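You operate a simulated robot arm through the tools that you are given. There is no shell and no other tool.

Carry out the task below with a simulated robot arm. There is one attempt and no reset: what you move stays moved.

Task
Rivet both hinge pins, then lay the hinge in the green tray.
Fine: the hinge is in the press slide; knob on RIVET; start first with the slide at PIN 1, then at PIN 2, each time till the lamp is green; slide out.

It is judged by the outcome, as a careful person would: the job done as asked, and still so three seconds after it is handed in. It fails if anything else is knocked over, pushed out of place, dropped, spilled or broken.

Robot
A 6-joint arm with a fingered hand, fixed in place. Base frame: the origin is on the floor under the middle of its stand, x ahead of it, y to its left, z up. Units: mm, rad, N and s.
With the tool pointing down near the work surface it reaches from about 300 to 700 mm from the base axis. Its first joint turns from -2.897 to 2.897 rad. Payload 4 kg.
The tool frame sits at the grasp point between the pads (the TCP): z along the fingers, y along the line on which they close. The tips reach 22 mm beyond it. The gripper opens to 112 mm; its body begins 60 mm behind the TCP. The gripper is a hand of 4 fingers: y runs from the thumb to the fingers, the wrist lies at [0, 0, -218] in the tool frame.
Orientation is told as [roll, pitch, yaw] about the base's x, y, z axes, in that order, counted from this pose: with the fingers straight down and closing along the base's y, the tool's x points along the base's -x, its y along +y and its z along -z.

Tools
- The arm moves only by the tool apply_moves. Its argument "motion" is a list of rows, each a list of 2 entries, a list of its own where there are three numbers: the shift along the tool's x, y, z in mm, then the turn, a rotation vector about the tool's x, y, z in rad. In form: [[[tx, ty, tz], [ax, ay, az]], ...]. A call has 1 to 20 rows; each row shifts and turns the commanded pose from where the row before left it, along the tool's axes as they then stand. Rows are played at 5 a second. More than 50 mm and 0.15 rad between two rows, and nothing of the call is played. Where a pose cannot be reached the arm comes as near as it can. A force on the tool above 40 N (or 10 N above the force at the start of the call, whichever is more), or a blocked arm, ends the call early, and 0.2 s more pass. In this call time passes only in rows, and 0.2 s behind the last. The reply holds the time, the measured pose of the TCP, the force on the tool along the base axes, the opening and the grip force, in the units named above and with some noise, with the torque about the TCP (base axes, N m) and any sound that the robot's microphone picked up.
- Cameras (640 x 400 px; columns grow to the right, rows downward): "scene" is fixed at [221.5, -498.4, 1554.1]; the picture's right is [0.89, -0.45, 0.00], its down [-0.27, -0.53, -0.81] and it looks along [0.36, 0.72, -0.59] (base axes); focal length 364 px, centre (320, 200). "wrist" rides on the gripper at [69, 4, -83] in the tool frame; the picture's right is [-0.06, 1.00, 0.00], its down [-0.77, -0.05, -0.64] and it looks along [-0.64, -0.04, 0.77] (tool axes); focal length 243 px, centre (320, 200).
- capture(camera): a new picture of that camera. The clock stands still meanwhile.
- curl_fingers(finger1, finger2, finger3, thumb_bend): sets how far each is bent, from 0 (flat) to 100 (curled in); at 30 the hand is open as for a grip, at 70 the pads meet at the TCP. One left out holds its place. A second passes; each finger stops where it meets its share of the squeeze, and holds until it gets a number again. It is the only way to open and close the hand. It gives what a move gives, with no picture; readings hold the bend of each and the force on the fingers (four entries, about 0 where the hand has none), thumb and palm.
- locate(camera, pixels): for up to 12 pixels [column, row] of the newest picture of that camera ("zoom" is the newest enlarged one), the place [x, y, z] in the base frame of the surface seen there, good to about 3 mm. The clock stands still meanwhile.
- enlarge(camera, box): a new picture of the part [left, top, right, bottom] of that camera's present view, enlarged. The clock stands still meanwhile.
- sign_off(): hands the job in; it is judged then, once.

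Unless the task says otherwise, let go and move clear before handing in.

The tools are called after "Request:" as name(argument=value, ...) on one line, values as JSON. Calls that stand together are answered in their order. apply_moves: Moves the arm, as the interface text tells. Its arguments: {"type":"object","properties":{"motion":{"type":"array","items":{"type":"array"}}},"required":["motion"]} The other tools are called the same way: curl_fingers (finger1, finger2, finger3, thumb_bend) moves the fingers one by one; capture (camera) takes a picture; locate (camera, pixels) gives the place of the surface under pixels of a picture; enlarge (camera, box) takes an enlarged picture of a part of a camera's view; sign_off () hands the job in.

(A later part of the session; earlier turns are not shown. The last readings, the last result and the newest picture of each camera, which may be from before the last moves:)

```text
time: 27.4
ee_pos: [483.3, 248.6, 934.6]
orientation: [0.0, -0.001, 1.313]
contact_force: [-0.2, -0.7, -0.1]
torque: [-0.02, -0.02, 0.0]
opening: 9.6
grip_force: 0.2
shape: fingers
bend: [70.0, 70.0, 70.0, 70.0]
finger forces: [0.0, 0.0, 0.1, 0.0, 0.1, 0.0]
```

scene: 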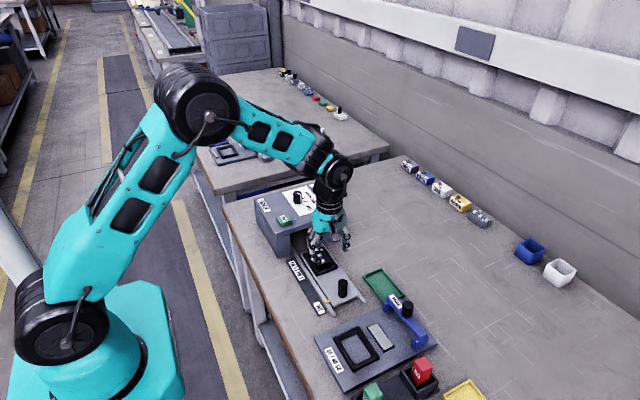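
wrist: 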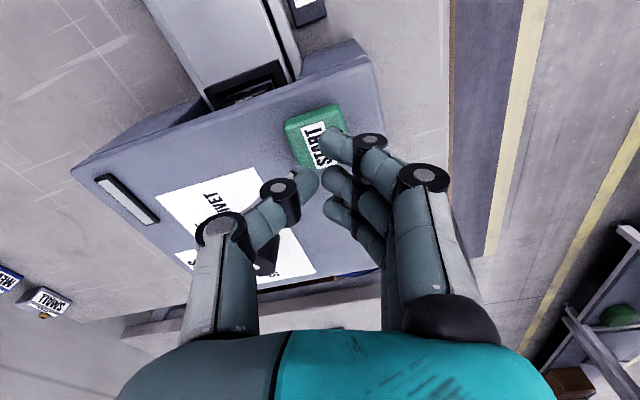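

At z 934.6 there is no contact yet. Continue pressing in 1 mm steps.

Request:
apply_moves(motion=[[[0, 0, 1], [0, 0, 0]], [[0, 0, 1], [0, 0, 0]], [[0, 0, 1], [0, 0, 0]]])

Request:
enlarge(camera="wrist", box=[240, 80, 440, 260])

Request:
enlarge(camera="scene", box=[250, 170, 350, 240])

```text
time: 28.2
ee_pos: [485.1, 248.6, 932.3]
orientation: [0.0, 0.001, 1.313]
contact_force: [0.2, 0.7, 1.4]
torque: [0.03, -0.05, 0.01]
opening: 9.9
grip_force: 0.8
shape: fingers
bend: [70.0, 70.0, 70.0, 70.0]
finger forces: [0.0, 0.0, 0.0, 0.0, 1.7, 0.0]
```

```text
2.22 times, centred on (340, 170) of wrist
```

zoom: 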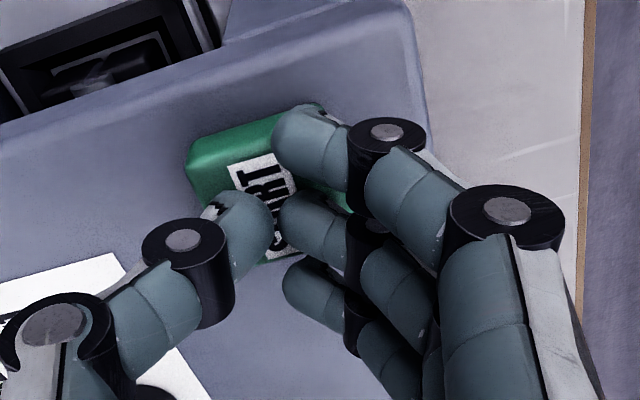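

```text
5.71 times, centred on (300, 205) of scene
```

zoom: 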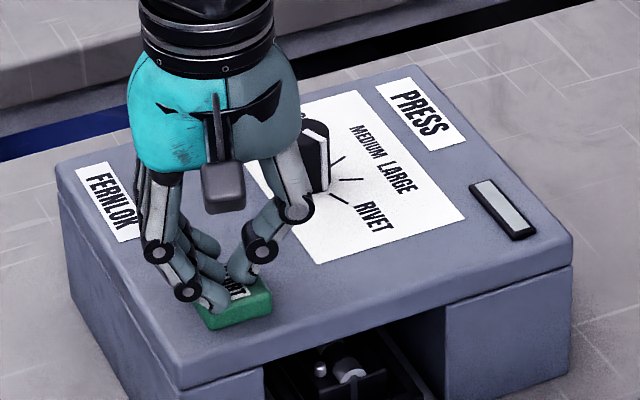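

The thumb is just touching the lower part of the button (1.7 N). I'll lift slightly, shift 6 mm more to centre, and press.

Request:
apply_moves(motion=[[[0, 0, -4], [0, 0, 0]], [[6, 0, 0], [0, 0, 0]], [[0, 0, 3], [0, 0, 0]], [[0, 0, 1], [0, 0, 0]], [[0, 0, 1], [0, 0, 0]], [[0, 0, 1], [0, 0, 0]], [[0, 0, 1], [0, 0, 0]]])

Request:
enlarge(camera="scene", box=[250, 170, 350, 240])

```text
time: 29.8
ee_pos: [484.0, 243.8, 928.2]
orientation: [0.002, 0.001, 1.312]
contact_force: [1.5, -0.1, 3.7]
torque: [0.01, -0.07, 0.04]
opening: 9.9
grip_force: 2.2
shape: fingers
bend: [70.0, 70.0, 70.0, 70.0]
finger forces: [0.0, 0.0, 0.0, 0.0, 3.4, 0.1]
heard: click
```

```text
5.71 times, centred on (300, 205) of scene
```

zoom: 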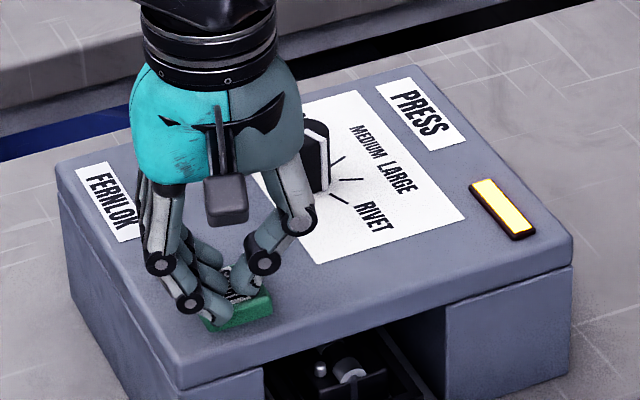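

A click was heard and the lamp (505,210 in zoom) is now amber: the press is running. I'll lift off the button and wait for green.

Request:
apply_moves(motion=[[[0, 0, -5], [0, 0, 0]], [[0, 0, -10], [0, 0, 0]], [[0, 0, -10], [0, 0, 0]], [[0, 0, 0], [0, 0, 0]], [[0, 0, 0], [0, 0, 0]]])

Request:
enlarge(camera="scene", box=[250, 170, 350, 240])

```text
time: 31.0
ee_pos: [483.2, 241.4, 953.2]
orientation: [-0.002, 0.001, 1.313]
contact_force: [-0.1, 0.6, -0.7]
torque: [-0.01, -0.02, -0.04]
opening: 9.7
grip_force: 0.1
shape: fingers
bend: [70.0, 70.0, 70.0, 70.0]
finger forces: [0.1, 0.0, 0.0, 0.0, 0.0, 0.1]
```

```text
5.71 times, centred on (300, 205) of scene
```

zoom: 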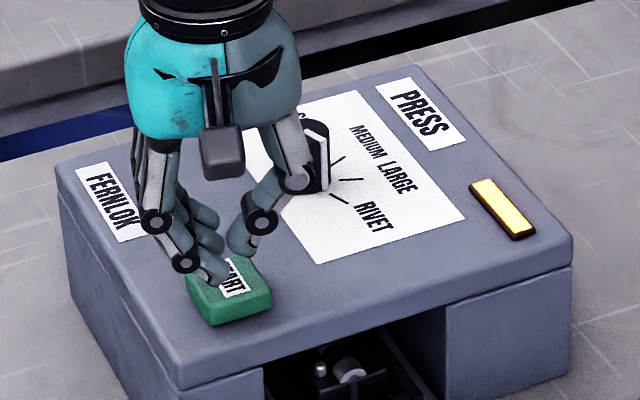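

The lamp is still amber after release, so the press keeps running. I'll wait in place.

Request:
apply_moves(motion=[[[0, 0, 0], [0, 0, 0]], [[0, 0, 0], [0, 0, 0]], [[0, 0, 0], [0, 0, 0]], [[0, 0, 0], [0, 0, 0]], [[0, 0, 0], [0, 0, 0]], [[0, 0, 0], [0, 0, 0]], [[0, 0, 0], [0, 0, 0]], [[0, 0, 0], [0, 0, 0]], [[0, 0, 0], [0, 0, 0]], [[0, 0, 0], [0, 0, 0]]])

Request:
enlarge(camera="scene", box=[250, 170, 350, 240])

```text
time: 33.2
ee_pos: [483.5, 244.0, 953.8]
orientation: [0.0, -0.001, 1.313]
contact_force: [-0.2, -0.3, 0.5]
torque: [0.0, 0.01, 0.02]
opening: 9.8
grip_force: 0.1
shape: fingers
bend: [70.0, 70.0, 70.0, 70.0]
finger forces: [0.0, 0.0, 0.0, 0.1, 0.0, 0.0]
```

```text
5.71 times, centred on (300, 205) of scene
```

zoom: 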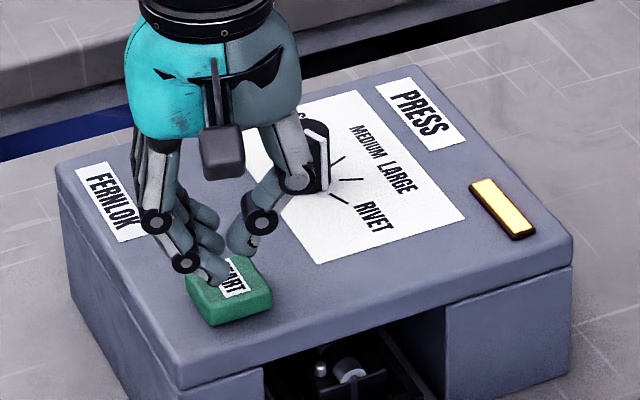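

Lamp is still amber at t=33. I'll wait another 4 s.

Request:
apply_moves(motion=[[[0, 0, 0], [0, 0, 0]], [[0, 0, 0], [0, 0, 0]], [[0, 0, 0], [0, 0, 0]], [[0, 0, 0], [0, 0, 0]], [[0, 0, 0], [0, 0, 0]], [[0, 0, 0], [0, 0, 0]], [[0, 0, 0], [0, 0, 0]], [[0, 0, 0], [0, 0, 0]], [[0, 0, 0], [0, 0, 0]], [[0, 0, 0], [0, 0, 0]], [[0, 0, 0], [0, 0, 0]], [[0, 0, 0], [0, 0, 0]], [[0, 0, 0], [0, 0, 0]], [[0, 0, 0], [0, 0, 0]], [[0, 0, 0], [0, 0, 0]], [[0, 0, 0], [0, 0, 0]], [[0, 0, 0], [0, 0, 0]], [[0, 0, 0], [0, 0, 0]], [[0, 0, 0], [0, 0, 0]], [[0, 0, 0], [0, 0, 0]]])

Request:
enlarge(camera="scene", box=[250, 170, 350, 240])

```text
time: 37.4
ee_pos: [483.2, 243.0, 954.1]
orientation: [0.0, -0.001, 1.313]
contact_force: [0.2, -0.7, -0.4]
torque: [-0.01, -0.01, 0.02]
opening: 9.6
grip_force: 0.2
shape: fingers
bend: [70.0, 70.0, 70.0, 70.0]
finger forces: [0.0, 0.0, 0.1, 0.0, 0.0, 0.1]
```

```text
5.71 times, centred on (300, 205) of scene
```

zoom: 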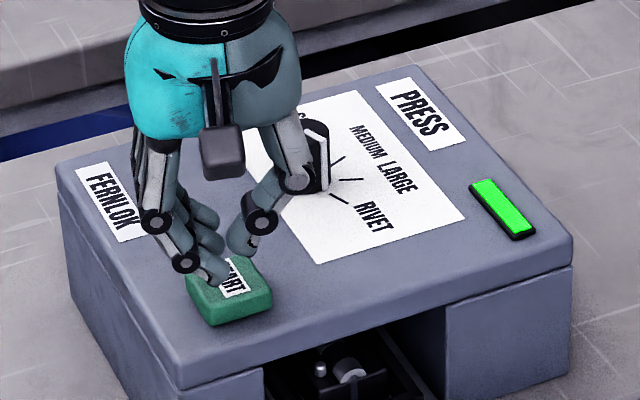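

The lamp is green: pin 1 is riveted. Now I'll go back above the handle, turning to yaw ~1.40 for more clearance to the press face at PIN 2.

Request:
apply_moves(motion=[[[0, 0, -30], [0, 0, 0]], [[0, 0, -26], [0, 0, 0]], [[24.2, -21.2, 0], [0, 0, 0]], [[24.2, -21.2, 0], [0, 0, 0]], [[24.1, -21.1, 0], [0, 0, 0]], [[24.1, -21.1, 0], [0, 0, 0]], [[0, 0, 0], [0, 0, -0.09]]])

Request:
curl_fingers(finger1=45, finger2=45, finger3=45, thumb_bend=45)

Request:
capture(camera="wrist")

```text
time: 39.0
ee_pos: [538.7, 127.9, 1008.0]
orientation: [-0.001, 0.0, 1.403]
contact_force: [0.8, -0.5, 0.2]
torque: [0.05, -0.01, 0.02]
opening: 9.6
grip_force: 0.0
shape: fingers
bend: [70.0, 70.0, 70.0, 70.0]
finger forces: [0.0, 0.0, 0.0, 0.0, 0.0, 0.1]
```

```text
time: 40.0
ee_pos: [538.8, 127.5, 1009.2]
orientation: [0.001, 0.0, 1.403]
contact_force: [0.3, 0.2, -0.6]
torque: [0.0, 0.01, -0.03]
opening: 70.9
grip_force: 0.1
shape: fingers
bend: [45.0, 45.0, 45.0, 45.0]
finger forces: [0.0, 0.0, 0.1, 0.1, 0.0, 0.0]
```

```text
taken
```

wrist: 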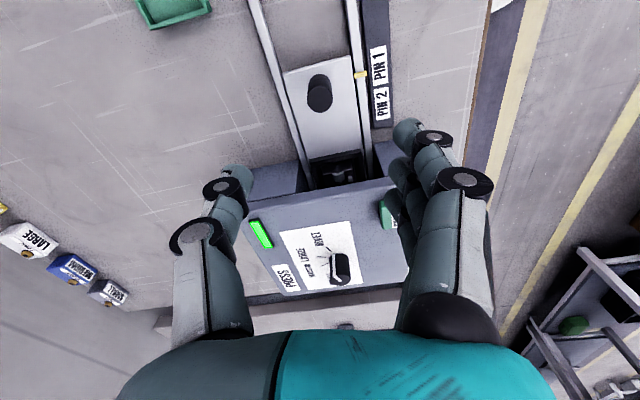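

The handle top is at wrist px (319,98). Checking its position before descending.

Request:
locate(camera="wrist", pixels=[[319, 99], [308, 99], [330, 99], [360, 74], [379, 65], [382, 104], [320, 180]])

```text
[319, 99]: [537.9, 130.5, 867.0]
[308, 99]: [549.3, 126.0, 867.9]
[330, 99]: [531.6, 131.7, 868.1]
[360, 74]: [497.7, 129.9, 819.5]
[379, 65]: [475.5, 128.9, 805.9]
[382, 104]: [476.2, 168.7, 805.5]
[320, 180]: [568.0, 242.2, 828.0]
```

The handle is at (539.5,129), right under the TCP. Descending to grip height.

Request:
apply_moves(motion=[[[-1, -0.5, 45], [0, 0, 0]], [[0, 0, 45], [0, 0, 0]], [[0, 0, 35], [0, 0, 0]], [[0, 0, 20], [0, 0, 0]], [[0, 0, 10], [0, 0, 0]], [[0, 0, 5], [0, 0, 0]]])

Request:
curl_fingers(finger1=56, finger2=70, finger3=56, thumb_bend=70)

Request:
capture(camera="wrist")

```text
time: 41.4
ee_pos: [540.3, 129.6, 849.5]
orientation: [0.0, 0.0, 1.404]
contact_force: [-0.1, -0.8, 0.2]
torque: [0.01, 0.01, -0.04]
opening: 71.1
grip_force: 0.1
shape: fingers
bend: [45.0, 45.0, 45.0, 45.0]
finger forces: [0.0, 0.1, 0.1, 0.1, 0.0, 0.0]
```

```text
time: 42.4
ee_pos: [539.6, 129.1, 849.1]
orientation: [0.001, 0.001, 1.403]
contact_force: [1.3, 0.4, -3.2]
torque: [-0.04, 0.01, -0.02]
opening: 32.3
grip_force: 5.9
shape: fingers
bend: [56.0, 63.0, 56.0, 66.0]
finger forces: [0.0, 4.5, 0.0, 0.0, 6.6, 0.0]
```

```text
taken
```

wrist: 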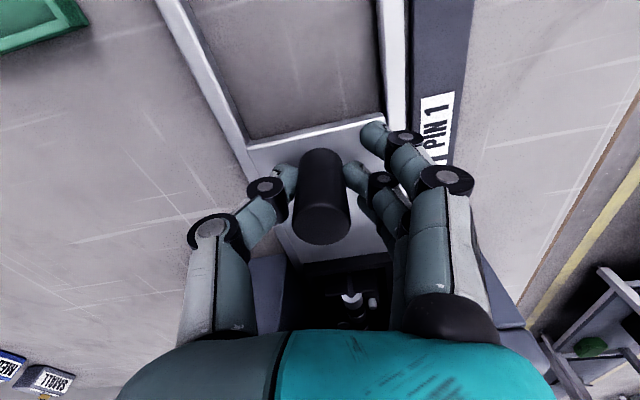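

Gripped (4.5/6.6 N). Pushing +40.5 mm to PIN 2 in small steps, watching for contact.

Request:
apply_moves(motion=[[[-4, 0.68, 0], [0, 0, 0]], [[-4, 0.68, 0], [0, 0, 0]], [[-4, 0.68, 0], [0, 0, 0]], [[-4, 0.68, 0], [0, 0, 0]], [[-4, 0.68, 0], [0, 0, 0]], [[-4, 0.68, 0], [0, 0, 0]], [[-4, 0.68, 0], [0, 0, 0]], [[-4, 0.68, 0], [0, 0, 0]], [[-4, 0.68, 0], [0, 0, 0]], [[-4, 0.68, 0], [0, 0, 0]]])

Request:
enlarge(camera="scene", box=[286, 240, 336, 280])

Request:
enlarge(camera="scene", box=[240, 160, 360, 290])

```text
time: 44.6
ee_pos: [539.0, 168.3, 849.3]
orientation: [-0.001, 0.0, 1.402]
contact_force: [3.8, -3.0, -0.5]
torque: [-0.04, -0.06, 0.0]
opening: 32.6
grip_force: 5.7
shape: fingers
bend: [56.0, 64.0, 56.0, 66.0]
finger forces: [0.0, 4.1, 0.0, 0.0, 7.7, 0.0]
```

```text
10.00 times, centred on (311, 260) of scene
```

zoom: 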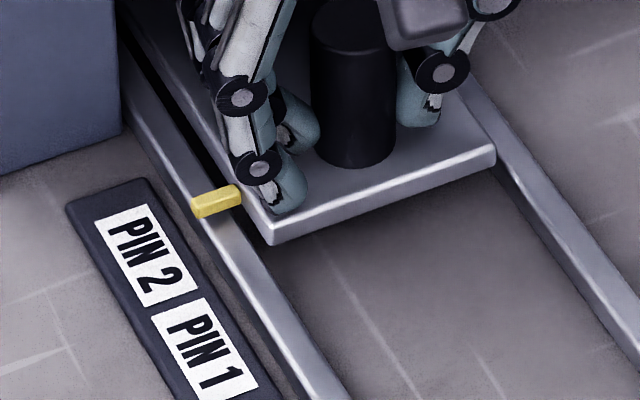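

```text
3.08 times, centred on (300, 225) of scene
```

zoom: 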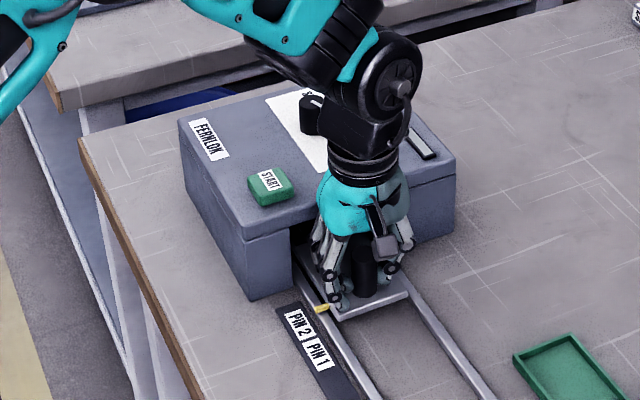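

The pointer at (216,201) has nearly the same offset from PIN 2 (145,255) as it had at PIN 1. I'll measure it to confirm.

Request:
enlarge(camera="scene", box=[286, 240, 336, 280])

Request:
locate(camera="zoom", pixels=[[216, 202], [205, 206], [230, 196], [145, 255], [95, 222], [147, 205], [145, 306], [197, 292], [172, 299], [350, 30]])

```text
10.00 times, centred on (311, 260) of scene
```

zoom: 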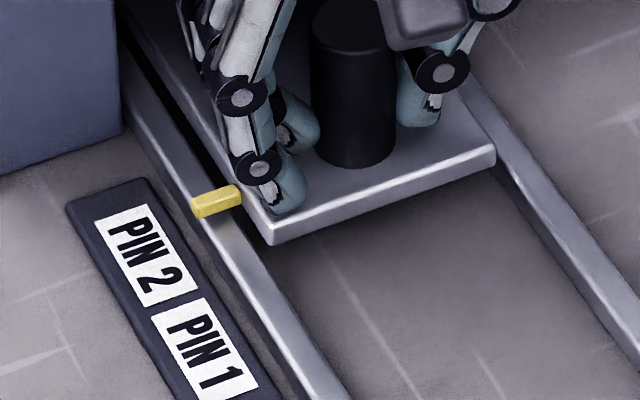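

```text
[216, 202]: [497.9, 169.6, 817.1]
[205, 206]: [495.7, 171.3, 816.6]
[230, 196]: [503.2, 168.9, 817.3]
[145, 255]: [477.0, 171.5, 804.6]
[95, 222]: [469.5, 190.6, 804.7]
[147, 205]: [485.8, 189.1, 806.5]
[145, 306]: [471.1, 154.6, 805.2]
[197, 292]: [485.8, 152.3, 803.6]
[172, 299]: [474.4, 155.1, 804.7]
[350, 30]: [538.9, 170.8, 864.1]
```

Pointer y≈170 against PIN 2 centre y≈171.5: aligned. Releasing and rising.

Request:
curl_fingers(finger1=45, finger2=45, finger3=45, thumb_bend=45)

Request:
apply_moves(motion=[[[0, 0, -15], [0, 0, 0]], [[0, 0, -30], [0, 0, 0]], [[0, 0, -40], [0, 0, 0]], [[0, 0, -45], [0, 0, 0]], [[0, 0, -30], [0, 0, 0]]])

Request:
enlarge(camera="scene", box=[286, 240, 336, 280])

Request:
capture(camera="wrist")

```text
time: 45.6
ee_pos: [539.6, 168.9, 849.7]
orientation: [-0.001, 0.002, 1.403]
contact_force: [0.5, 0.0, -0.2]
torque: [-0.02, -0.01, -0.02]
opening: 70.8
grip_force: 0.0
shape: fingers
bend: [45.0, 45.0, 45.0, 45.0]
finger forces: [0.1, 0.0, 0.0, 0.0, 0.0, 0.1]
```

```text
time: 46.8
ee_pos: [541.4, 170.5, 1009.7]
orientation: [0.001, 0.0, 1.404]
contact_force: [-0.3, 0.2, -0.3]
torque: [0.0, 0.02, 0.01]
opening: 70.9
grip_force: 0.0
shape: fingers
bend: [45.0, 45.0, 45.0, 45.0]
finger forces: [0.1, 0.0, 0.1, 0.1, 0.0, 0.0]
```

```text
10.00 times, centred on (311, 260) of scene
```

zoom: 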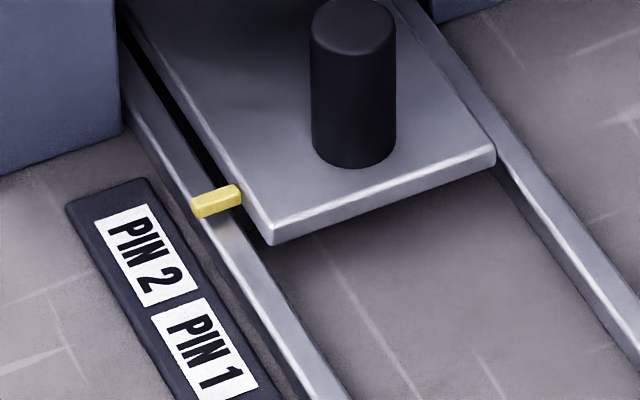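

```text
taken
```

wrist: 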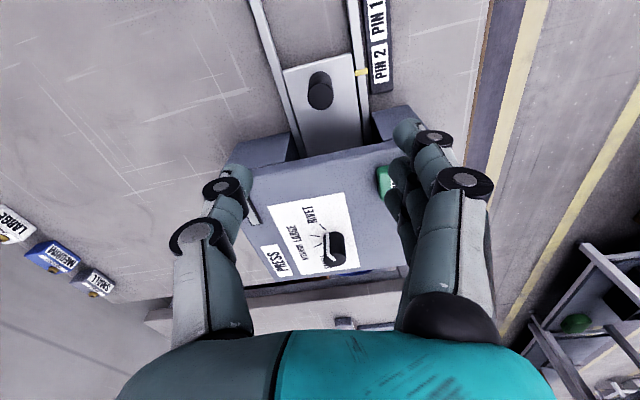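

The slide stayed put. Closing the fist and going back over START.

Request:
curl_fingers(finger1=70, finger2=70, finger3=70, thumb_bend=70)

Request:
apply_moves(motion=[[[-21.4, 22.6, 0], [0, 0, 0]], [[-21.4, 22.6, 0], [0, 0, 0]], [[-21.3, 22.6, 0], [0, 0, 0]], [[0, 0, 25], [0, 0, 0]], [[0, 0, 25], [0, 0, 0]], [[0, 0, 15], [0, 0, 0]]])

Request:
enlarge(camera="wrist", box=[240, 80, 440, 260])

Request:
enlarge(camera="scene", box=[250, 170, 350, 240])

```text
time: 47.8
ee_pos: [539.5, 169.1, 1008.6]
orientation: [0.0, -0.001, 1.403]
contact_force: [-0.9, -0.7, -0.1]
torque: [0.0, 0.02, 0.02]
opening: 9.9
grip_force: 0.0
shape: fingers
bend: [70.0, 70.0, 70.0, 70.0]
finger forces: [0.0, 0.0, 0.0, 0.1, 0.1, 0.0]
```

```text
time: 49.2
ee_pos: [484.2, 244.9, 942.5]
orientation: [0.001, 0.001, 1.404]
contact_force: [-1.0, -0.1, 0.4]
torque: [-0.04, 0.0, 0.04]
opening: 10.0
grip_force: 0.1
shape: fingers
bend: [70.0, 70.0, 70.0, 70.0]
finger forces: [0.0, 0.0, 0.0, 0.0, 0.0, 0.0]
```

```text
2.22 times, centred on (340, 170) of wrist
```

zoom: 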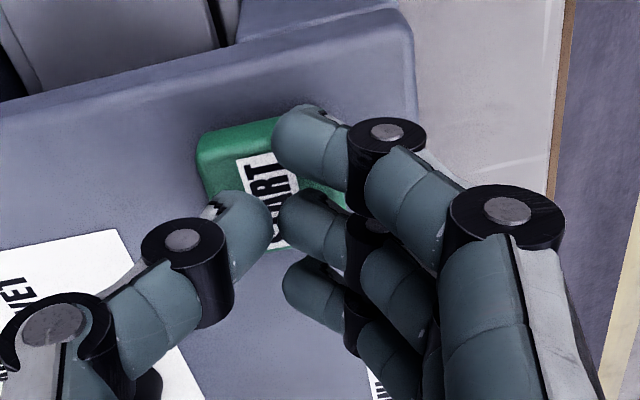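

```text
5.71 times, centred on (300, 205) of scene
```

zoom: 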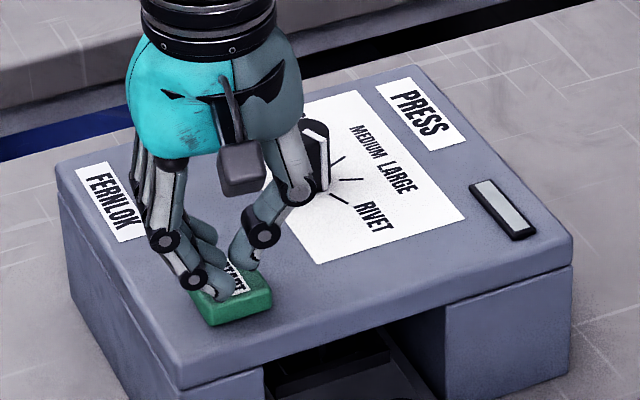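

The lamp is dark again (ready). Pressing START in small steps.

Request:
apply_moves(motion=[[[0, 0, 5], [0, 0, 0]], [[0, 0, 3], [0, 0, 0]], [[0, 0, 2], [0, 0, 0]], [[0, 0, 1.5], [0, 0, 0]], [[0, 0, 1], [0, 0, 0]], [[0, 0, 1], [0, 0, 0]], [[0, 0, 1], [0, 0, 0]]])

Request:
enlarge(camera="scene", box=[250, 170, 350, 240])

```text
time: 50.8
ee_pos: [484.4, 243.3, 930.2]
orientation: [0.0, 0.001, 1.401]
contact_force: [0.2, -1.4, 3.3]
torque: [-0.04, -0.02, 0.0]
opening: 9.6
grip_force: 2.0
shape: fingers
bend: [70.0, 70.0, 70.0, 70.0]
finger forces: [0.1, 0.0, 0.0, 0.0, 2.5, 0.0]
heard: click
```

```text
5.71 times, centred on (300, 205) of scene
```

zoom: 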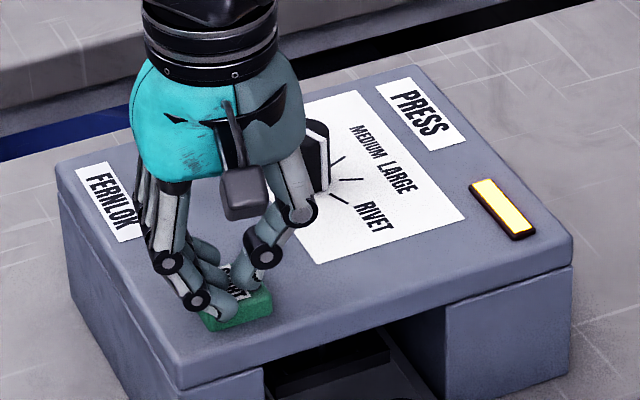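

Click heard and the lamp is amber. Lifting off and waiting about 4 s.

Request:
apply_moves(motion=[[[0, 0, -5], [0, 0, 0]], [[0, 0, -10], [0, 0, 0]], [[0, 0, -10], [0, 0, 0]], [[0, 0, 0], [0, 0, 0]], [[0, 0, 0], [0, 0, 0]], [[0, 0, 0], [0, 0, 0]], [[0, 0, 0], [0, 0, 0]], [[0, 0, 0], [0, 0, 0]], [[0, 0, 0], [0, 0, 0]], [[0, 0, 0], [0, 0, 0]], [[0, 0, 0], [0, 0, 0]], [[0, 0, 0], [0, 0, 0]], [[0, 0, 0], [0, 0, 0]], [[0, 0, 0], [0, 0, 0]], [[0, 0, 0], [0, 0, 0]], [[0, 0, 0], [0, 0, 0]], [[0, 0, 0], [0, 0, 0]], [[0, 0, 0], [0, 0, 0]], [[0, 0, 0], [0, 0, 0]], [[0, 0, 0], [0, 0, 0]]])

Request:
apply_moves(motion=[[[0, 0, 0], [0, 0, 0]], [[0, 0, 0], [0, 0, 0]], [[0, 0, 0], [0, 0, 0]], [[0, 0, 0], [0, 0, 0]], [[0, 0, 0], [0, 0, 0]], [[0, 0, 0], [0, 0, 0]], [[0, 0, 0], [0, 0, 0]], [[0, 0, 0], [0, 0, 0]], [[0, 0, 0], [0, 0, 0]], [[0, 0, 0], [0, 0, 0]]])

Request:
enlarge(camera="scene", box=[250, 170, 350, 240])

```text
time: 55.0
ee_pos: [483.6, 244.0, 955.5]
orientation: [0.002, 0.0, 1.404]
contact_force: [0.7, 1.2, 0.3]
torque: [-0.01, -0.03, 0.0]
opening: 9.8
grip_force: 0.0
shape: fingers
bend: [70.0, 70.0, 70.0, 70.0]
finger forces: [0.1, 0.1, 0.0, 0.0, 0.0, 0.1]
```

```text
time: 57.2
ee_pos: [484.2, 244.1, 955.0]
orientation: [0.001, 0.001, 1.404]
contact_force: [-0.4, 0.4, -0.2]
torque: [-0.01, -0.01, -0.02]
opening: 9.8
grip_force: 0.1
shape: fingers
bend: [70.0, 70.0, 70.0, 70.0]
finger forces: [0.0, 0.0, 0.1, 0.0, 0.1, 0.0]
```

```text
5.71 times, centred on (300, 205) of scene
```

zoom: 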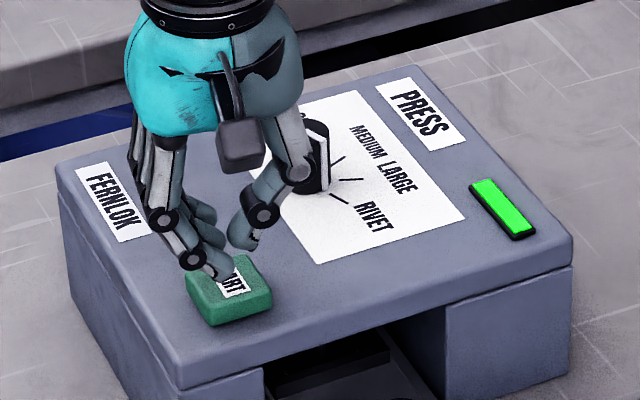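

Lamp green again: pin 2 is riveted. Back above the handle at (539.5,169.5).

Request:
apply_moves(motion=[[[0, 0, -30], [0, 0, 0]], [[0, 0, -24], [0, 0, 0]], [[21.5, -22.4, 0], [0, 0, 0]], [[21.5, -22.4, 0], [0, 0, 0]], [[21.4, -22.5, 0], [0, 0, 0]], [[0, 0, 0], [0, 0, 0]]])

Request:
curl_fingers(finger1=45, finger2=45, finger3=45, thumb_bend=45)

Request:
capture(camera="wrist")

Request:
locate(camera="wrist", pixels=[[319, 97], [308, 97], [330, 97]])

```text
time: 58.6
ee_pos: [539.4, 169.9, 1009.1]
orientation: [0.001, 0.0, 1.404]
contact_force: [0.6, 0.6, -0.5]
torque: [-0.03, 0.0, 0.04]
opening: 9.8
grip_force: 0.1
shape: fingers
bend: [70.0, 70.0, 70.0, 70.0]
finger forces: [0.0, 0.0, 0.1, 0.0, 0.0, 0.1]
```

```text
time: 59.6
ee_pos: [539.1, 170.3, 1009.0]
orientation: [-0.001, -0.001, 1.404]
contact_force: [-0.7, -0.1, 0.2]
torque: [-0.02, 0.0, -0.01]
opening: 70.7
grip_force: 0.1
shape: fingers
bend: [45.0, 45.0, 45.0, 45.0]
finger forces: [0.0, 0.0, 0.1, 0.1, 0.0, 0.0]
```

```text
taken
```

wrist: 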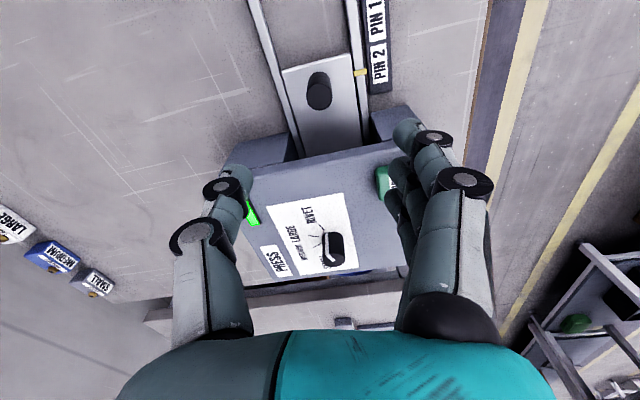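

```text
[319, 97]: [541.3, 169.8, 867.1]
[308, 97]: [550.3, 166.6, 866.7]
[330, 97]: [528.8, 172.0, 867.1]
```

The handle is at (540,169.5) right below. Descending and gripping.

Request:
apply_moves(motion=[[[0, -0.5, 45], [0, 0, 0]], [[0, 0, 45], [0, 0, 0]], [[0, 0, 35], [0, 0, 0]], [[0, 0, 20], [0, 0, 0]], [[0, 0, 10], [0, 0, 0]], [[0, 0, 5], [0, 0, 0]]])

Request:
curl_fingers(finger1=56, finger2=70, finger3=56, thumb_bend=70)

```text
time: 61.0
ee_pos: [541.9, 169.1, 847.9]
orientation: [0.001, -0.001, 1.402]
contact_force: [0.5, -0.4, -0.4]
torque: [0.0, -0.02, -0.04]
opening: 70.9
grip_force: 0.0
shape: fingers
bend: [45.0, 45.0, 45.0, 45.0]
finger forces: [0.0, 0.0, 0.0, 0.0, 0.0, 0.0]
```

```text
time: 62.0
ee_pos: [540.8, 169.8, 848.9]
orientation: [0.001, 0.001, 1.403]
contact_force: [1.1, -0.8, -2.5]
torque: [-0.01, -0.01, 0.01]
opening: 32.1
grip_force: 5.2
shape: fingers
bend: [56.0, 63.0, 56.0, 66.0]
finger forces: [0.1, 4.5, 0.1, 0.0, 6.5, 0.0]
```

Handle gripped. Pulling the slide −161 mm to OUT.

Request:
apply_moves(motion=[[[8.82, -1.49, 0], [0, 0, 0]], [[8.82, -1.49, 0], [0, 0, 0]], [[8.82, -1.49, 0], [0, 0, 0]], [[8.82, -1.49, 0], [0, 0, 0]], [[8.82, -1.49, 0], [0, 0, 0]], [[8.82, -1.49, 0], [0, 0, 0]], [[8.82, -1.49, 0], [0, 0, 0]], [[8.82, -1.49, 0], [0, 0, 0]], [[8.82, -1.49, 0], [0, 0, 0]], [[8.82, -1.49, 0], [0, 0, 0]], [[8.82, -1.49, 0], [0, 0, 0]], [[8.82, -1.49, 0], [0, 0, 0]], [[8.82, -1.49, 0], [0, 0, 0]], [[8.82, -1.49, 0], [0, 0, 0]], [[8.82, -1.49, 0], [0, 0, 0]], [[8.82, -1.49, 0], [0, 0, 0]], [[8.82, -1.49, 0], [0, 0, 0]]])

Request:
enlarge(camera="scene", box=[280, 220, 400, 320])

```text
time: 65.6
ee_pos: [539.4, 19.5, 847.9]
orientation: [0.001, 0.0, 1.403]
contact_force: [3.8, 1.7, 0.2]
torque: [0.0, -0.07, -0.03]
opening: 32.6
grip_force: 5.9
shape: fingers
bend: [56.0, 64.0, 56.0, 66.0]
finger forces: [0.1, 4.3, 0.0, 0.0, 7.6, 0.0]
```

```text
4.00 times, centred on (340, 270) of scene
```

zoom: 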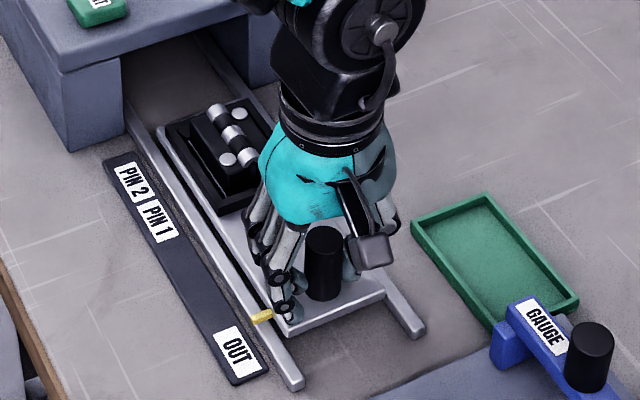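

Slide is out to y≈19.5, and the pin heads look spread (zoom 238,113 and 228,159). 11 mm more to OUT.

Request:
apply_moves(motion=[[[4, -0.68, 0], [0, 0, 0]], [[4, -0.68, 0], [0, 0, 0]], [[2.8, -0.48, 0], [0, 0, 0]], [[0, 0, 0], [0, 0, 0]]])

Request:
enlarge(camera="scene", box=[310, 280, 350, 310])

Request:
locate(camera="zoom", pixels=[[280, 230], [240, 320], [160, 240], [320, 200]])

```text
time: 66.6
ee_pos: [539.8, 8.5, 849.0]
orientation: [0.0, -0.002, 1.404]
contact_force: [2.6, 8.3, -0.2]
torque: [0.15, -0.04, 0.01]
opening: 32.2
grip_force: 5.3
shape: fingers
bend: [56.0, 64.0, 56.0, 66.0]
finger forces: [0.1, 5.2, 0.0, 0.0, 6.0, 0.1]
```

```text
13.33 times, centred on (330, 295) of scene
```

zoom: 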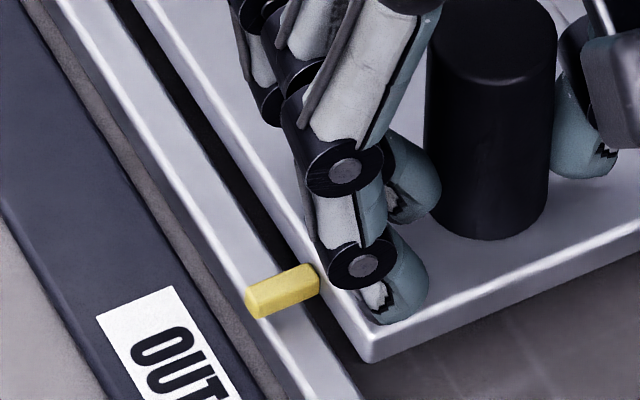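

```text
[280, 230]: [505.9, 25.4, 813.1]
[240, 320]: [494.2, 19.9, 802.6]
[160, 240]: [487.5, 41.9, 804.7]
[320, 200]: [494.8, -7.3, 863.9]
```

There's an 8 N resistance in y, likely the OUT end stop. I'll measure the pointer against the OUT label.

Request:
enlarge(camera="scene", box=[300, 280, 350, 320])

Request:
locate(camera="zoom", pixels=[[324, 243], [314, 246], [336, 238], [245, 305]])

```text
10.00 times, centred on (325, 300) of scene
```

zoom: 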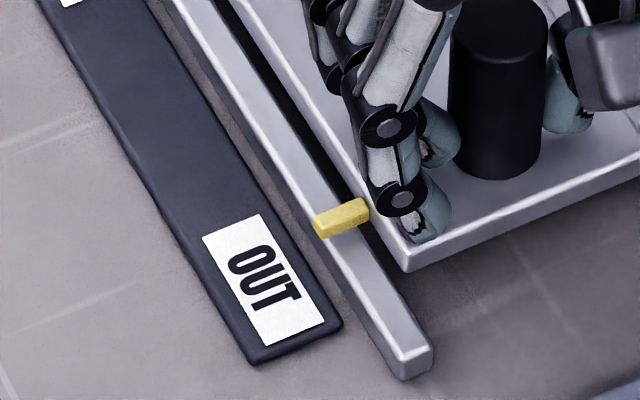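

```text
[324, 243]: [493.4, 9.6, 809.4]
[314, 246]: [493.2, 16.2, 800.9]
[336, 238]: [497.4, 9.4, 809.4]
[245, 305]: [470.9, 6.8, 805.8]
```

The pointer sits at the OUT label, as at the start: slide is out. Releasing and rising to look at the hinge.

Request:
curl_fingers(finger1=45, finger2=45, finger3=45, thumb_bend=45)

Request:
apply_moves(motion=[[[0, 0, -15], [0, 0, 0]], [[0, 0, -30], [0, 0, 0]], [[0, 0, -40], [0, 0, 0]], [[0, 0, -20], [0, 0, 0]], [[-30, 5, -10], [0, 0, 0]], [[-30, 5, -10], [0, 0, 0]]])

Request:
capture(camera="wrist")

Request:
capture(camera="scene")

```text
time: 67.6
ee_pos: [540.4, 7.4, 849.3]
orientation: [0.0, 0.001, 1.402]
contact_force: [0.7, 0.6, 0.3]
torque: [-0.02, 0.01, 0.03]
opening: 71.1
grip_force: 0.0
shape: fingers
bend: [45.0, 45.0, 45.0, 45.0]
finger forces: [0.0, 0.0, 0.1, 0.0, 0.0, 0.0]
```

```text
time: 69.0
ee_pos: [539.9, 67.4, 974.5]
orientation: [-0.001, 0.001, 1.402]
contact_force: [-1.3, -0.1, -0.7]
torque: [-0.03, -0.05, -0.02]
opening: 71.0
grip_force: 0.0
shape: fingers
bend: [45.0, 45.0, 45.0, 45.0]
finger forces: [0.0, 0.0, 0.0, 0.0, 0.1, 0.0]
```

```text
taken
```

wrist: 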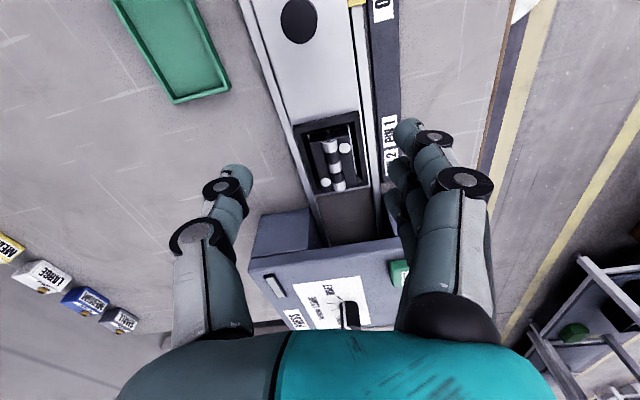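

```text
taken
```

scene: 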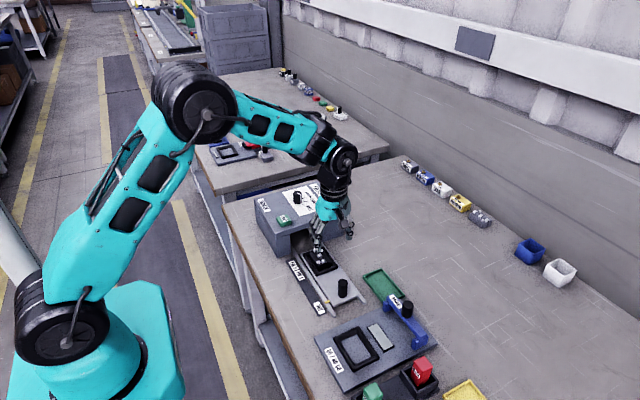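

Request:
enlarge(camera="wrist", box=[280, 105, 390, 205])

Request:
locate(camera="zoom", pixels=[[320, 200], [300, 150], [330, 260], [240, 200], [400, 200], [260, 130], [160, 120], [400, 70], [230, 330], [470, 290], [290, 300], [380, 180]])

```text
4.00 times, centred on (335, 155) of wrist
```

zoom: 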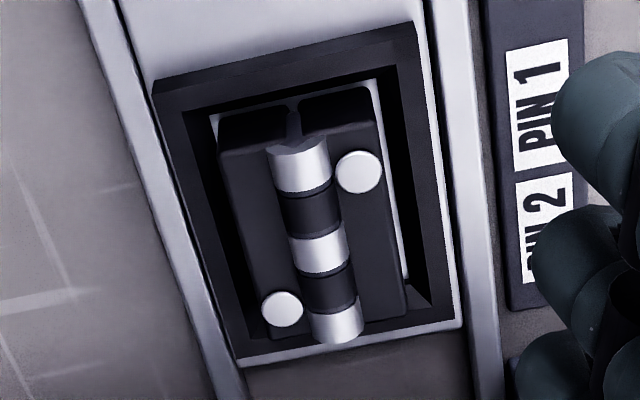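

```text
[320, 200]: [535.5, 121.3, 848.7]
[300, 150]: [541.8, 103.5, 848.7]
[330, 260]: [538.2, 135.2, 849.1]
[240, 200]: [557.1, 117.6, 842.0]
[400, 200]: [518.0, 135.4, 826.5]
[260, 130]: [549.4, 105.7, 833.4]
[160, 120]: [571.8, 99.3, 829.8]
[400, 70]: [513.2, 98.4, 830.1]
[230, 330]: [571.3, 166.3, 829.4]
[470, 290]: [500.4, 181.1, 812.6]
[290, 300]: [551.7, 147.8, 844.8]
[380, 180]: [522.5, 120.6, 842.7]
```

The hinge sits in the nest with leaves' top at z≈842, barrel along y at x≈538, top z≈849, and rim z≈830. I'll get closer for a precise look.

Request:
apply_moves(motion=[[[-25, 4, 10], [0, 0, 0]], [[-22, 4, 10], [0, 0, 0]], [[0, 0, 10], [0, 0, 0]]])

Request:
capture(camera="wrist")

Request:
enlarge(camera="wrist", box=[240, 60, 400, 200])

```text
time: 69.8
ee_pos: [540.7, 116.0, 942.4]
orientation: [0.001, -0.001, 1.401]
contact_force: [0.1, -0.9, -0.5]
torque: [0.03, 0.04, -0.05]
opening: 70.9
grip_force: 0.1
shape: fingers
bend: [45.0, 45.0, 45.0, 45.0]
finger forces: [0.1, 0.0, 0.1, 0.0, 0.0, 0.0]
```

```text
taken
```

wrist: 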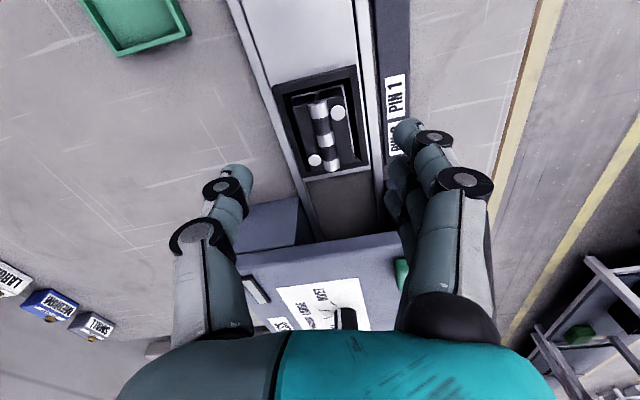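

```text
2.86 times, centred on (320, 130) of wrist
```

zoom: 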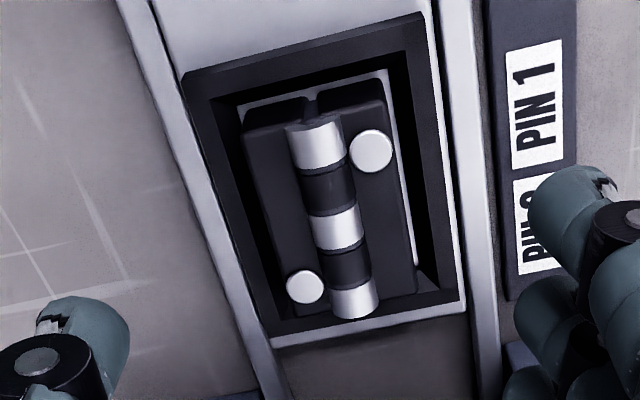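

Now measuring leaf edges, barrel ends and nest rim in this zoom.

Request:
locate(camera="zoom", pixels=[[250, 145], [275, 265], [282, 250], [382, 115], [405, 275], [318, 140], [340, 235], [352, 300], [200, 90], [415, 35], [446, 280], [265, 300]])

Request:
locate(camera="zoom", pixels=[[247, 105], [270, 100], [350, 97], [370, 152], [305, 287], [395, 150], [400, 120], [232, 200], [240, 120], [430, 240], [290, 320], [230, 110]])

```text
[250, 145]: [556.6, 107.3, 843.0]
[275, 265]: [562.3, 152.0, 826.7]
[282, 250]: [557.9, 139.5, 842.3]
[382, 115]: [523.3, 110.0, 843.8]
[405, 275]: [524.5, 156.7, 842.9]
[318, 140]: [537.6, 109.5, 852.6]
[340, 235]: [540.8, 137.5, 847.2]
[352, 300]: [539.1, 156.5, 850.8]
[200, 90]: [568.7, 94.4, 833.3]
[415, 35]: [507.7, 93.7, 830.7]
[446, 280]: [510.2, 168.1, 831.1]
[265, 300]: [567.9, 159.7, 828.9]
```

```text
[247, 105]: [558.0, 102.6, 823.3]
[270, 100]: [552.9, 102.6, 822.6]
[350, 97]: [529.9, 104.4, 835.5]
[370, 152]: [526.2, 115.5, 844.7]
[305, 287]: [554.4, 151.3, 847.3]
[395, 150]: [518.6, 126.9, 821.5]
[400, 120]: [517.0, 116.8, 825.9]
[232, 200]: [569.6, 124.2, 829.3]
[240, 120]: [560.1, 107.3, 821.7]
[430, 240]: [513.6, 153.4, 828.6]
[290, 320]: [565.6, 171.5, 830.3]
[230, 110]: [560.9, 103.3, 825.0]
```

Hinge: leaves x≈521–559, y≈105–160, top z 843; nest rim z 830. I'll grip across x with the camera on the free +y side, so I rise and turn the hand to yaw −1.57.

Request:
apply_moves(motion=[[[0, 0, -30], [0, 0, 0.148]], [[0, 0, -30], [0, 0, 0.148]], [[0, 0, 0], [0, 0, 0.149]], [[0, 0, 0], [0, 0, 0.149]], [[0, 0, 0], [0, 0, 0.149]], [[0, 0, 0], [0, 0, 0.149]], [[0, 0, 0], [0, 0, 0.149]], [[0, 0, 0], [0, 0, 0.149]], [[0, 0, 0], [0, 0, 0.149]], [[0, 0, 0], [0, 0, 0.149]], [[0, 0, 0], [0, 0, 0.149]], [[0, 0, 0], [0, 0, 0.149]], [[0, 0, 0], [0, 0, 0.149]], [[0, 0, 0], [0, 0, 0.149]], [[0, 0, 0], [0, 0, 0.149]], [[0, 0, 0], [0, 0, 0.149]], [[0, 0, 0], [0, 0, 0.149]], [[0, 0, 0], [0, 0, 0.149]], [[0, 0, 0], [0, 0, 0.149]], [[0, 0, 0], [0, 0, 0.144]]])

Request:
capture(camera="wrist")

```text
time: 74.0
ee_pos: [540.0, 115.3, 1003.8]
orientation: [0.0, 0.001, -1.575]
contact_force: [0.6, 0.2, 0.6]
torque: [-0.03, 0.03, 0.0]
opening: 70.9
grip_force: 0.2
shape: fingers
bend: [45.0, 45.0, 45.0, 45.0]
finger forces: [0.1, 0.0, 0.0, 0.0, 0.0, 0.1]
```

```text
taken
```

wrist: 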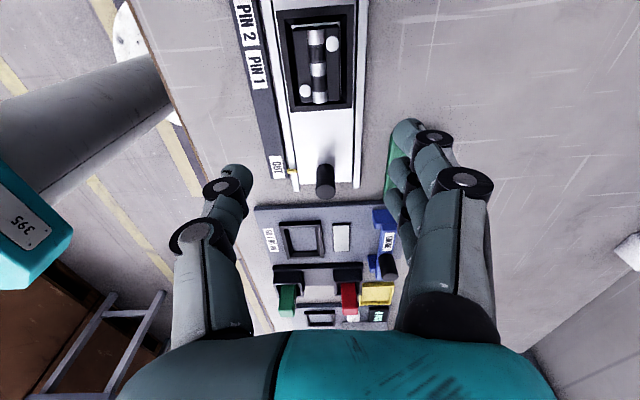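

Now tool x = +y and tool y = +x; the hinge is at wrist px (317,65). Zooming in to measure from this side.

Request:
enlarge(camera="wrist", box=[260, 0, 380, 120])

```text
3.33 times, centred on (320, 60) of wrist
```

zoom: 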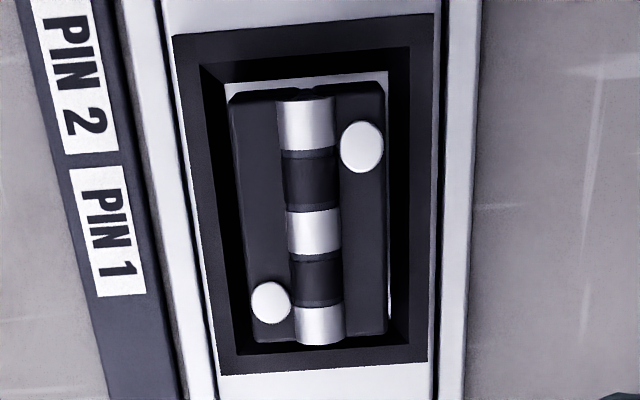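

Request:
locate(camera="zoom", pixels=[[238, 110], [252, 330], [378, 105], [380, 325], [305, 125], [318, 325], [310, 230], [235, 220], [384, 215], [388, 250], [415, 200], [205, 200]])

Request:
locate(camera="zoom", pixels=[[228, 84], [388, 77], [300, 60], [310, 352], [310, 372], [245, 220], [375, 215], [320, 345], [306, 95], [360, 147], [270, 302], [395, 340]])

```text
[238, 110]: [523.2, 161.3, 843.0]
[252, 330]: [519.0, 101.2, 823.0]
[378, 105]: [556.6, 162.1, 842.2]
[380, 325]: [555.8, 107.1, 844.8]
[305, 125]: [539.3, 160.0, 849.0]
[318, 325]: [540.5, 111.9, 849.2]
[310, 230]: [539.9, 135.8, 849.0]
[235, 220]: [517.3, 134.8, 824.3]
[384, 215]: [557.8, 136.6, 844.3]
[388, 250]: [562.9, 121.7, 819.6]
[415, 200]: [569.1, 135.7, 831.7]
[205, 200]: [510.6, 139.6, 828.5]
```

```text
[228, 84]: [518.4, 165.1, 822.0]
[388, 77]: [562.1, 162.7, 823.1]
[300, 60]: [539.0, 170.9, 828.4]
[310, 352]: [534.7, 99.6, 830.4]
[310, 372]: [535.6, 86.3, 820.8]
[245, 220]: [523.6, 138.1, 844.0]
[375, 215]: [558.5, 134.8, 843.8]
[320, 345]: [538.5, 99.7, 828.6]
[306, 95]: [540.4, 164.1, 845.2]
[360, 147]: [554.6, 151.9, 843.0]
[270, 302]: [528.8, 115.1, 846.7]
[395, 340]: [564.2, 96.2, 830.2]
```

Hinge centre is at (540,134.5), width 38 mm in x. I'll move over it and descend to z≈868 first.

Request:
apply_moves(motion=[[[19, 0, 40], [0, 0, 0]], [[0, 0, 40], [0, 0, 0]], [[0, 0, 35], [0, 0, 0]], [[0, 0, 15], [0, 0, 0]], [[0, 0, 6], [0, 0, 0]]])

Request:
curl_fingers(finger1=50, finger2=50, finger3=50, thumb_bend=50)

Request:
capture(camera="wrist")

Request:
enlarge(camera="scene", box=[280, 200, 360, 290])

```text
time: 75.2
ee_pos: [541.9, 131.9, 869.4]
orientation: [0.0, -0.001, -1.571]
contact_force: [-0.5, 0.2, -1.3]
torque: [0.0, -0.02, 0.0]
opening: 70.9
grip_force: 0.1
shape: fingers
bend: [45.0, 45.0, 45.0, 45.0]
finger forces: [0.0, 0.0, 0.0, 0.0, 0.0, 0.1]
```

```text
time: 76.2
ee_pos: [540.7, 133.6, 867.8]
orientation: [0.002, 0.0, -1.57]
contact_force: [0.2, -0.6, -0.1]
torque: [-0.01, -0.01, 0.02]
opening: 58.3
grip_force: 0.0
shape: fingers
bend: [50.0, 50.0, 50.0, 50.0]
finger forces: [0.1, 0.0, 0.2, 0.0, 0.0, 0.0]
```

```text
taken
```

wrist: 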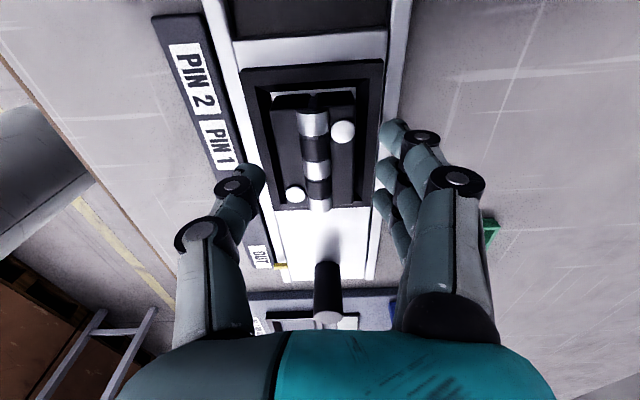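

```text
4.44 times, centred on (320, 245) of scene
```

zoom: 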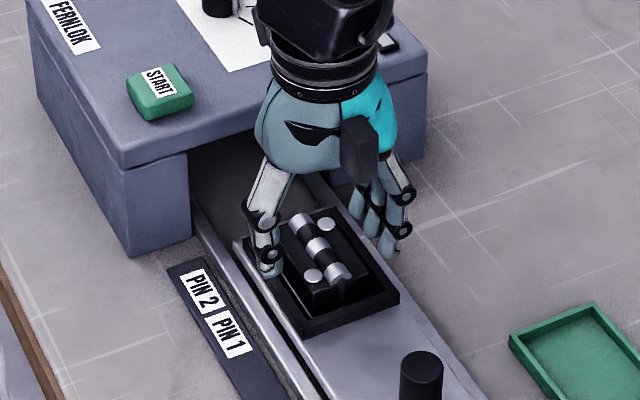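

The hinge is centred between thumb and fingers. A black box hangs on the −y side of the hand (scene zoom 358,150); I'll check its and the fingertips' heights.

Request:
locate(camera="zoom", pixels=[[360, 200], [350, 140], [368, 135], [268, 272], [388, 252], [372, 230], [355, 210], [420, 355], [276, 265], [382, 255]])

```text
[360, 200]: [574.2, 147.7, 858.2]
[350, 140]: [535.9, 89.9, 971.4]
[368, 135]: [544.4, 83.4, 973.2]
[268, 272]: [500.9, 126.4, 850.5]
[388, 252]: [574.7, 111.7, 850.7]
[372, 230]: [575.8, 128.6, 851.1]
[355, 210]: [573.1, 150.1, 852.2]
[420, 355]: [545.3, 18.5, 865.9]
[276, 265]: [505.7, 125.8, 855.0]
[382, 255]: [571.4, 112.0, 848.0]
```

Fingertips are at z≈848–850 (about 20 mm below TCP) and span the hinge. Lowering 14.5 mm so tips stop just above the rim (830).

Request:
apply_moves(motion=[[[0.5, 0, 6], [0, 0, 0]], [[0, 0, 5], [0, 0, 0]], [[0, 0, 3], [0, 0, 0]], [[0, 0, 0.5], [0, 0, 0]]])

Request:
enlarge(camera="scene", box=[280, 220, 360, 290])

Request:
locate(camera="zoom", pixels=[[250, 250], [395, 210], [380, 220]])

```text
time: 77.2
ee_pos: [542.2, 133.0, 853.9]
orientation: [0.002, 0.001, -1.57]
contact_force: [0.3, -1.2, 9.2]
torque: [0.01, 0.12, 0.0]
opening: 58.8
grip_force: 4.0
shape: fingers
bend: [50.0, 50.0, 50.0, 50.0]
finger forces: [0.9, 1.1, 1.1, 0.0, 5.8, 0.0]
```

```text
5.71 times, centred on (320, 255) of scene
```

zoom: 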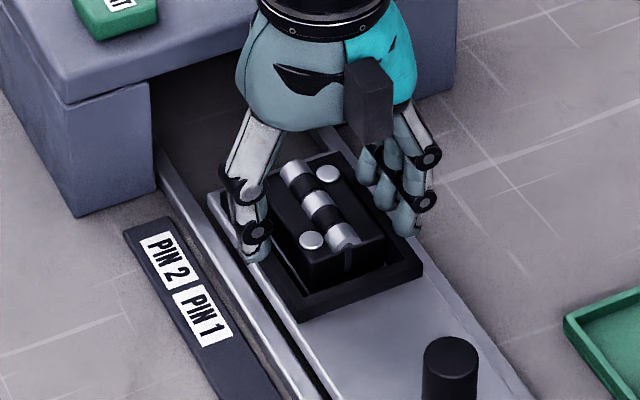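

```text
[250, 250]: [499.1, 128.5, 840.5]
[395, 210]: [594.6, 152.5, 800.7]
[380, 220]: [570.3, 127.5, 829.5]
```

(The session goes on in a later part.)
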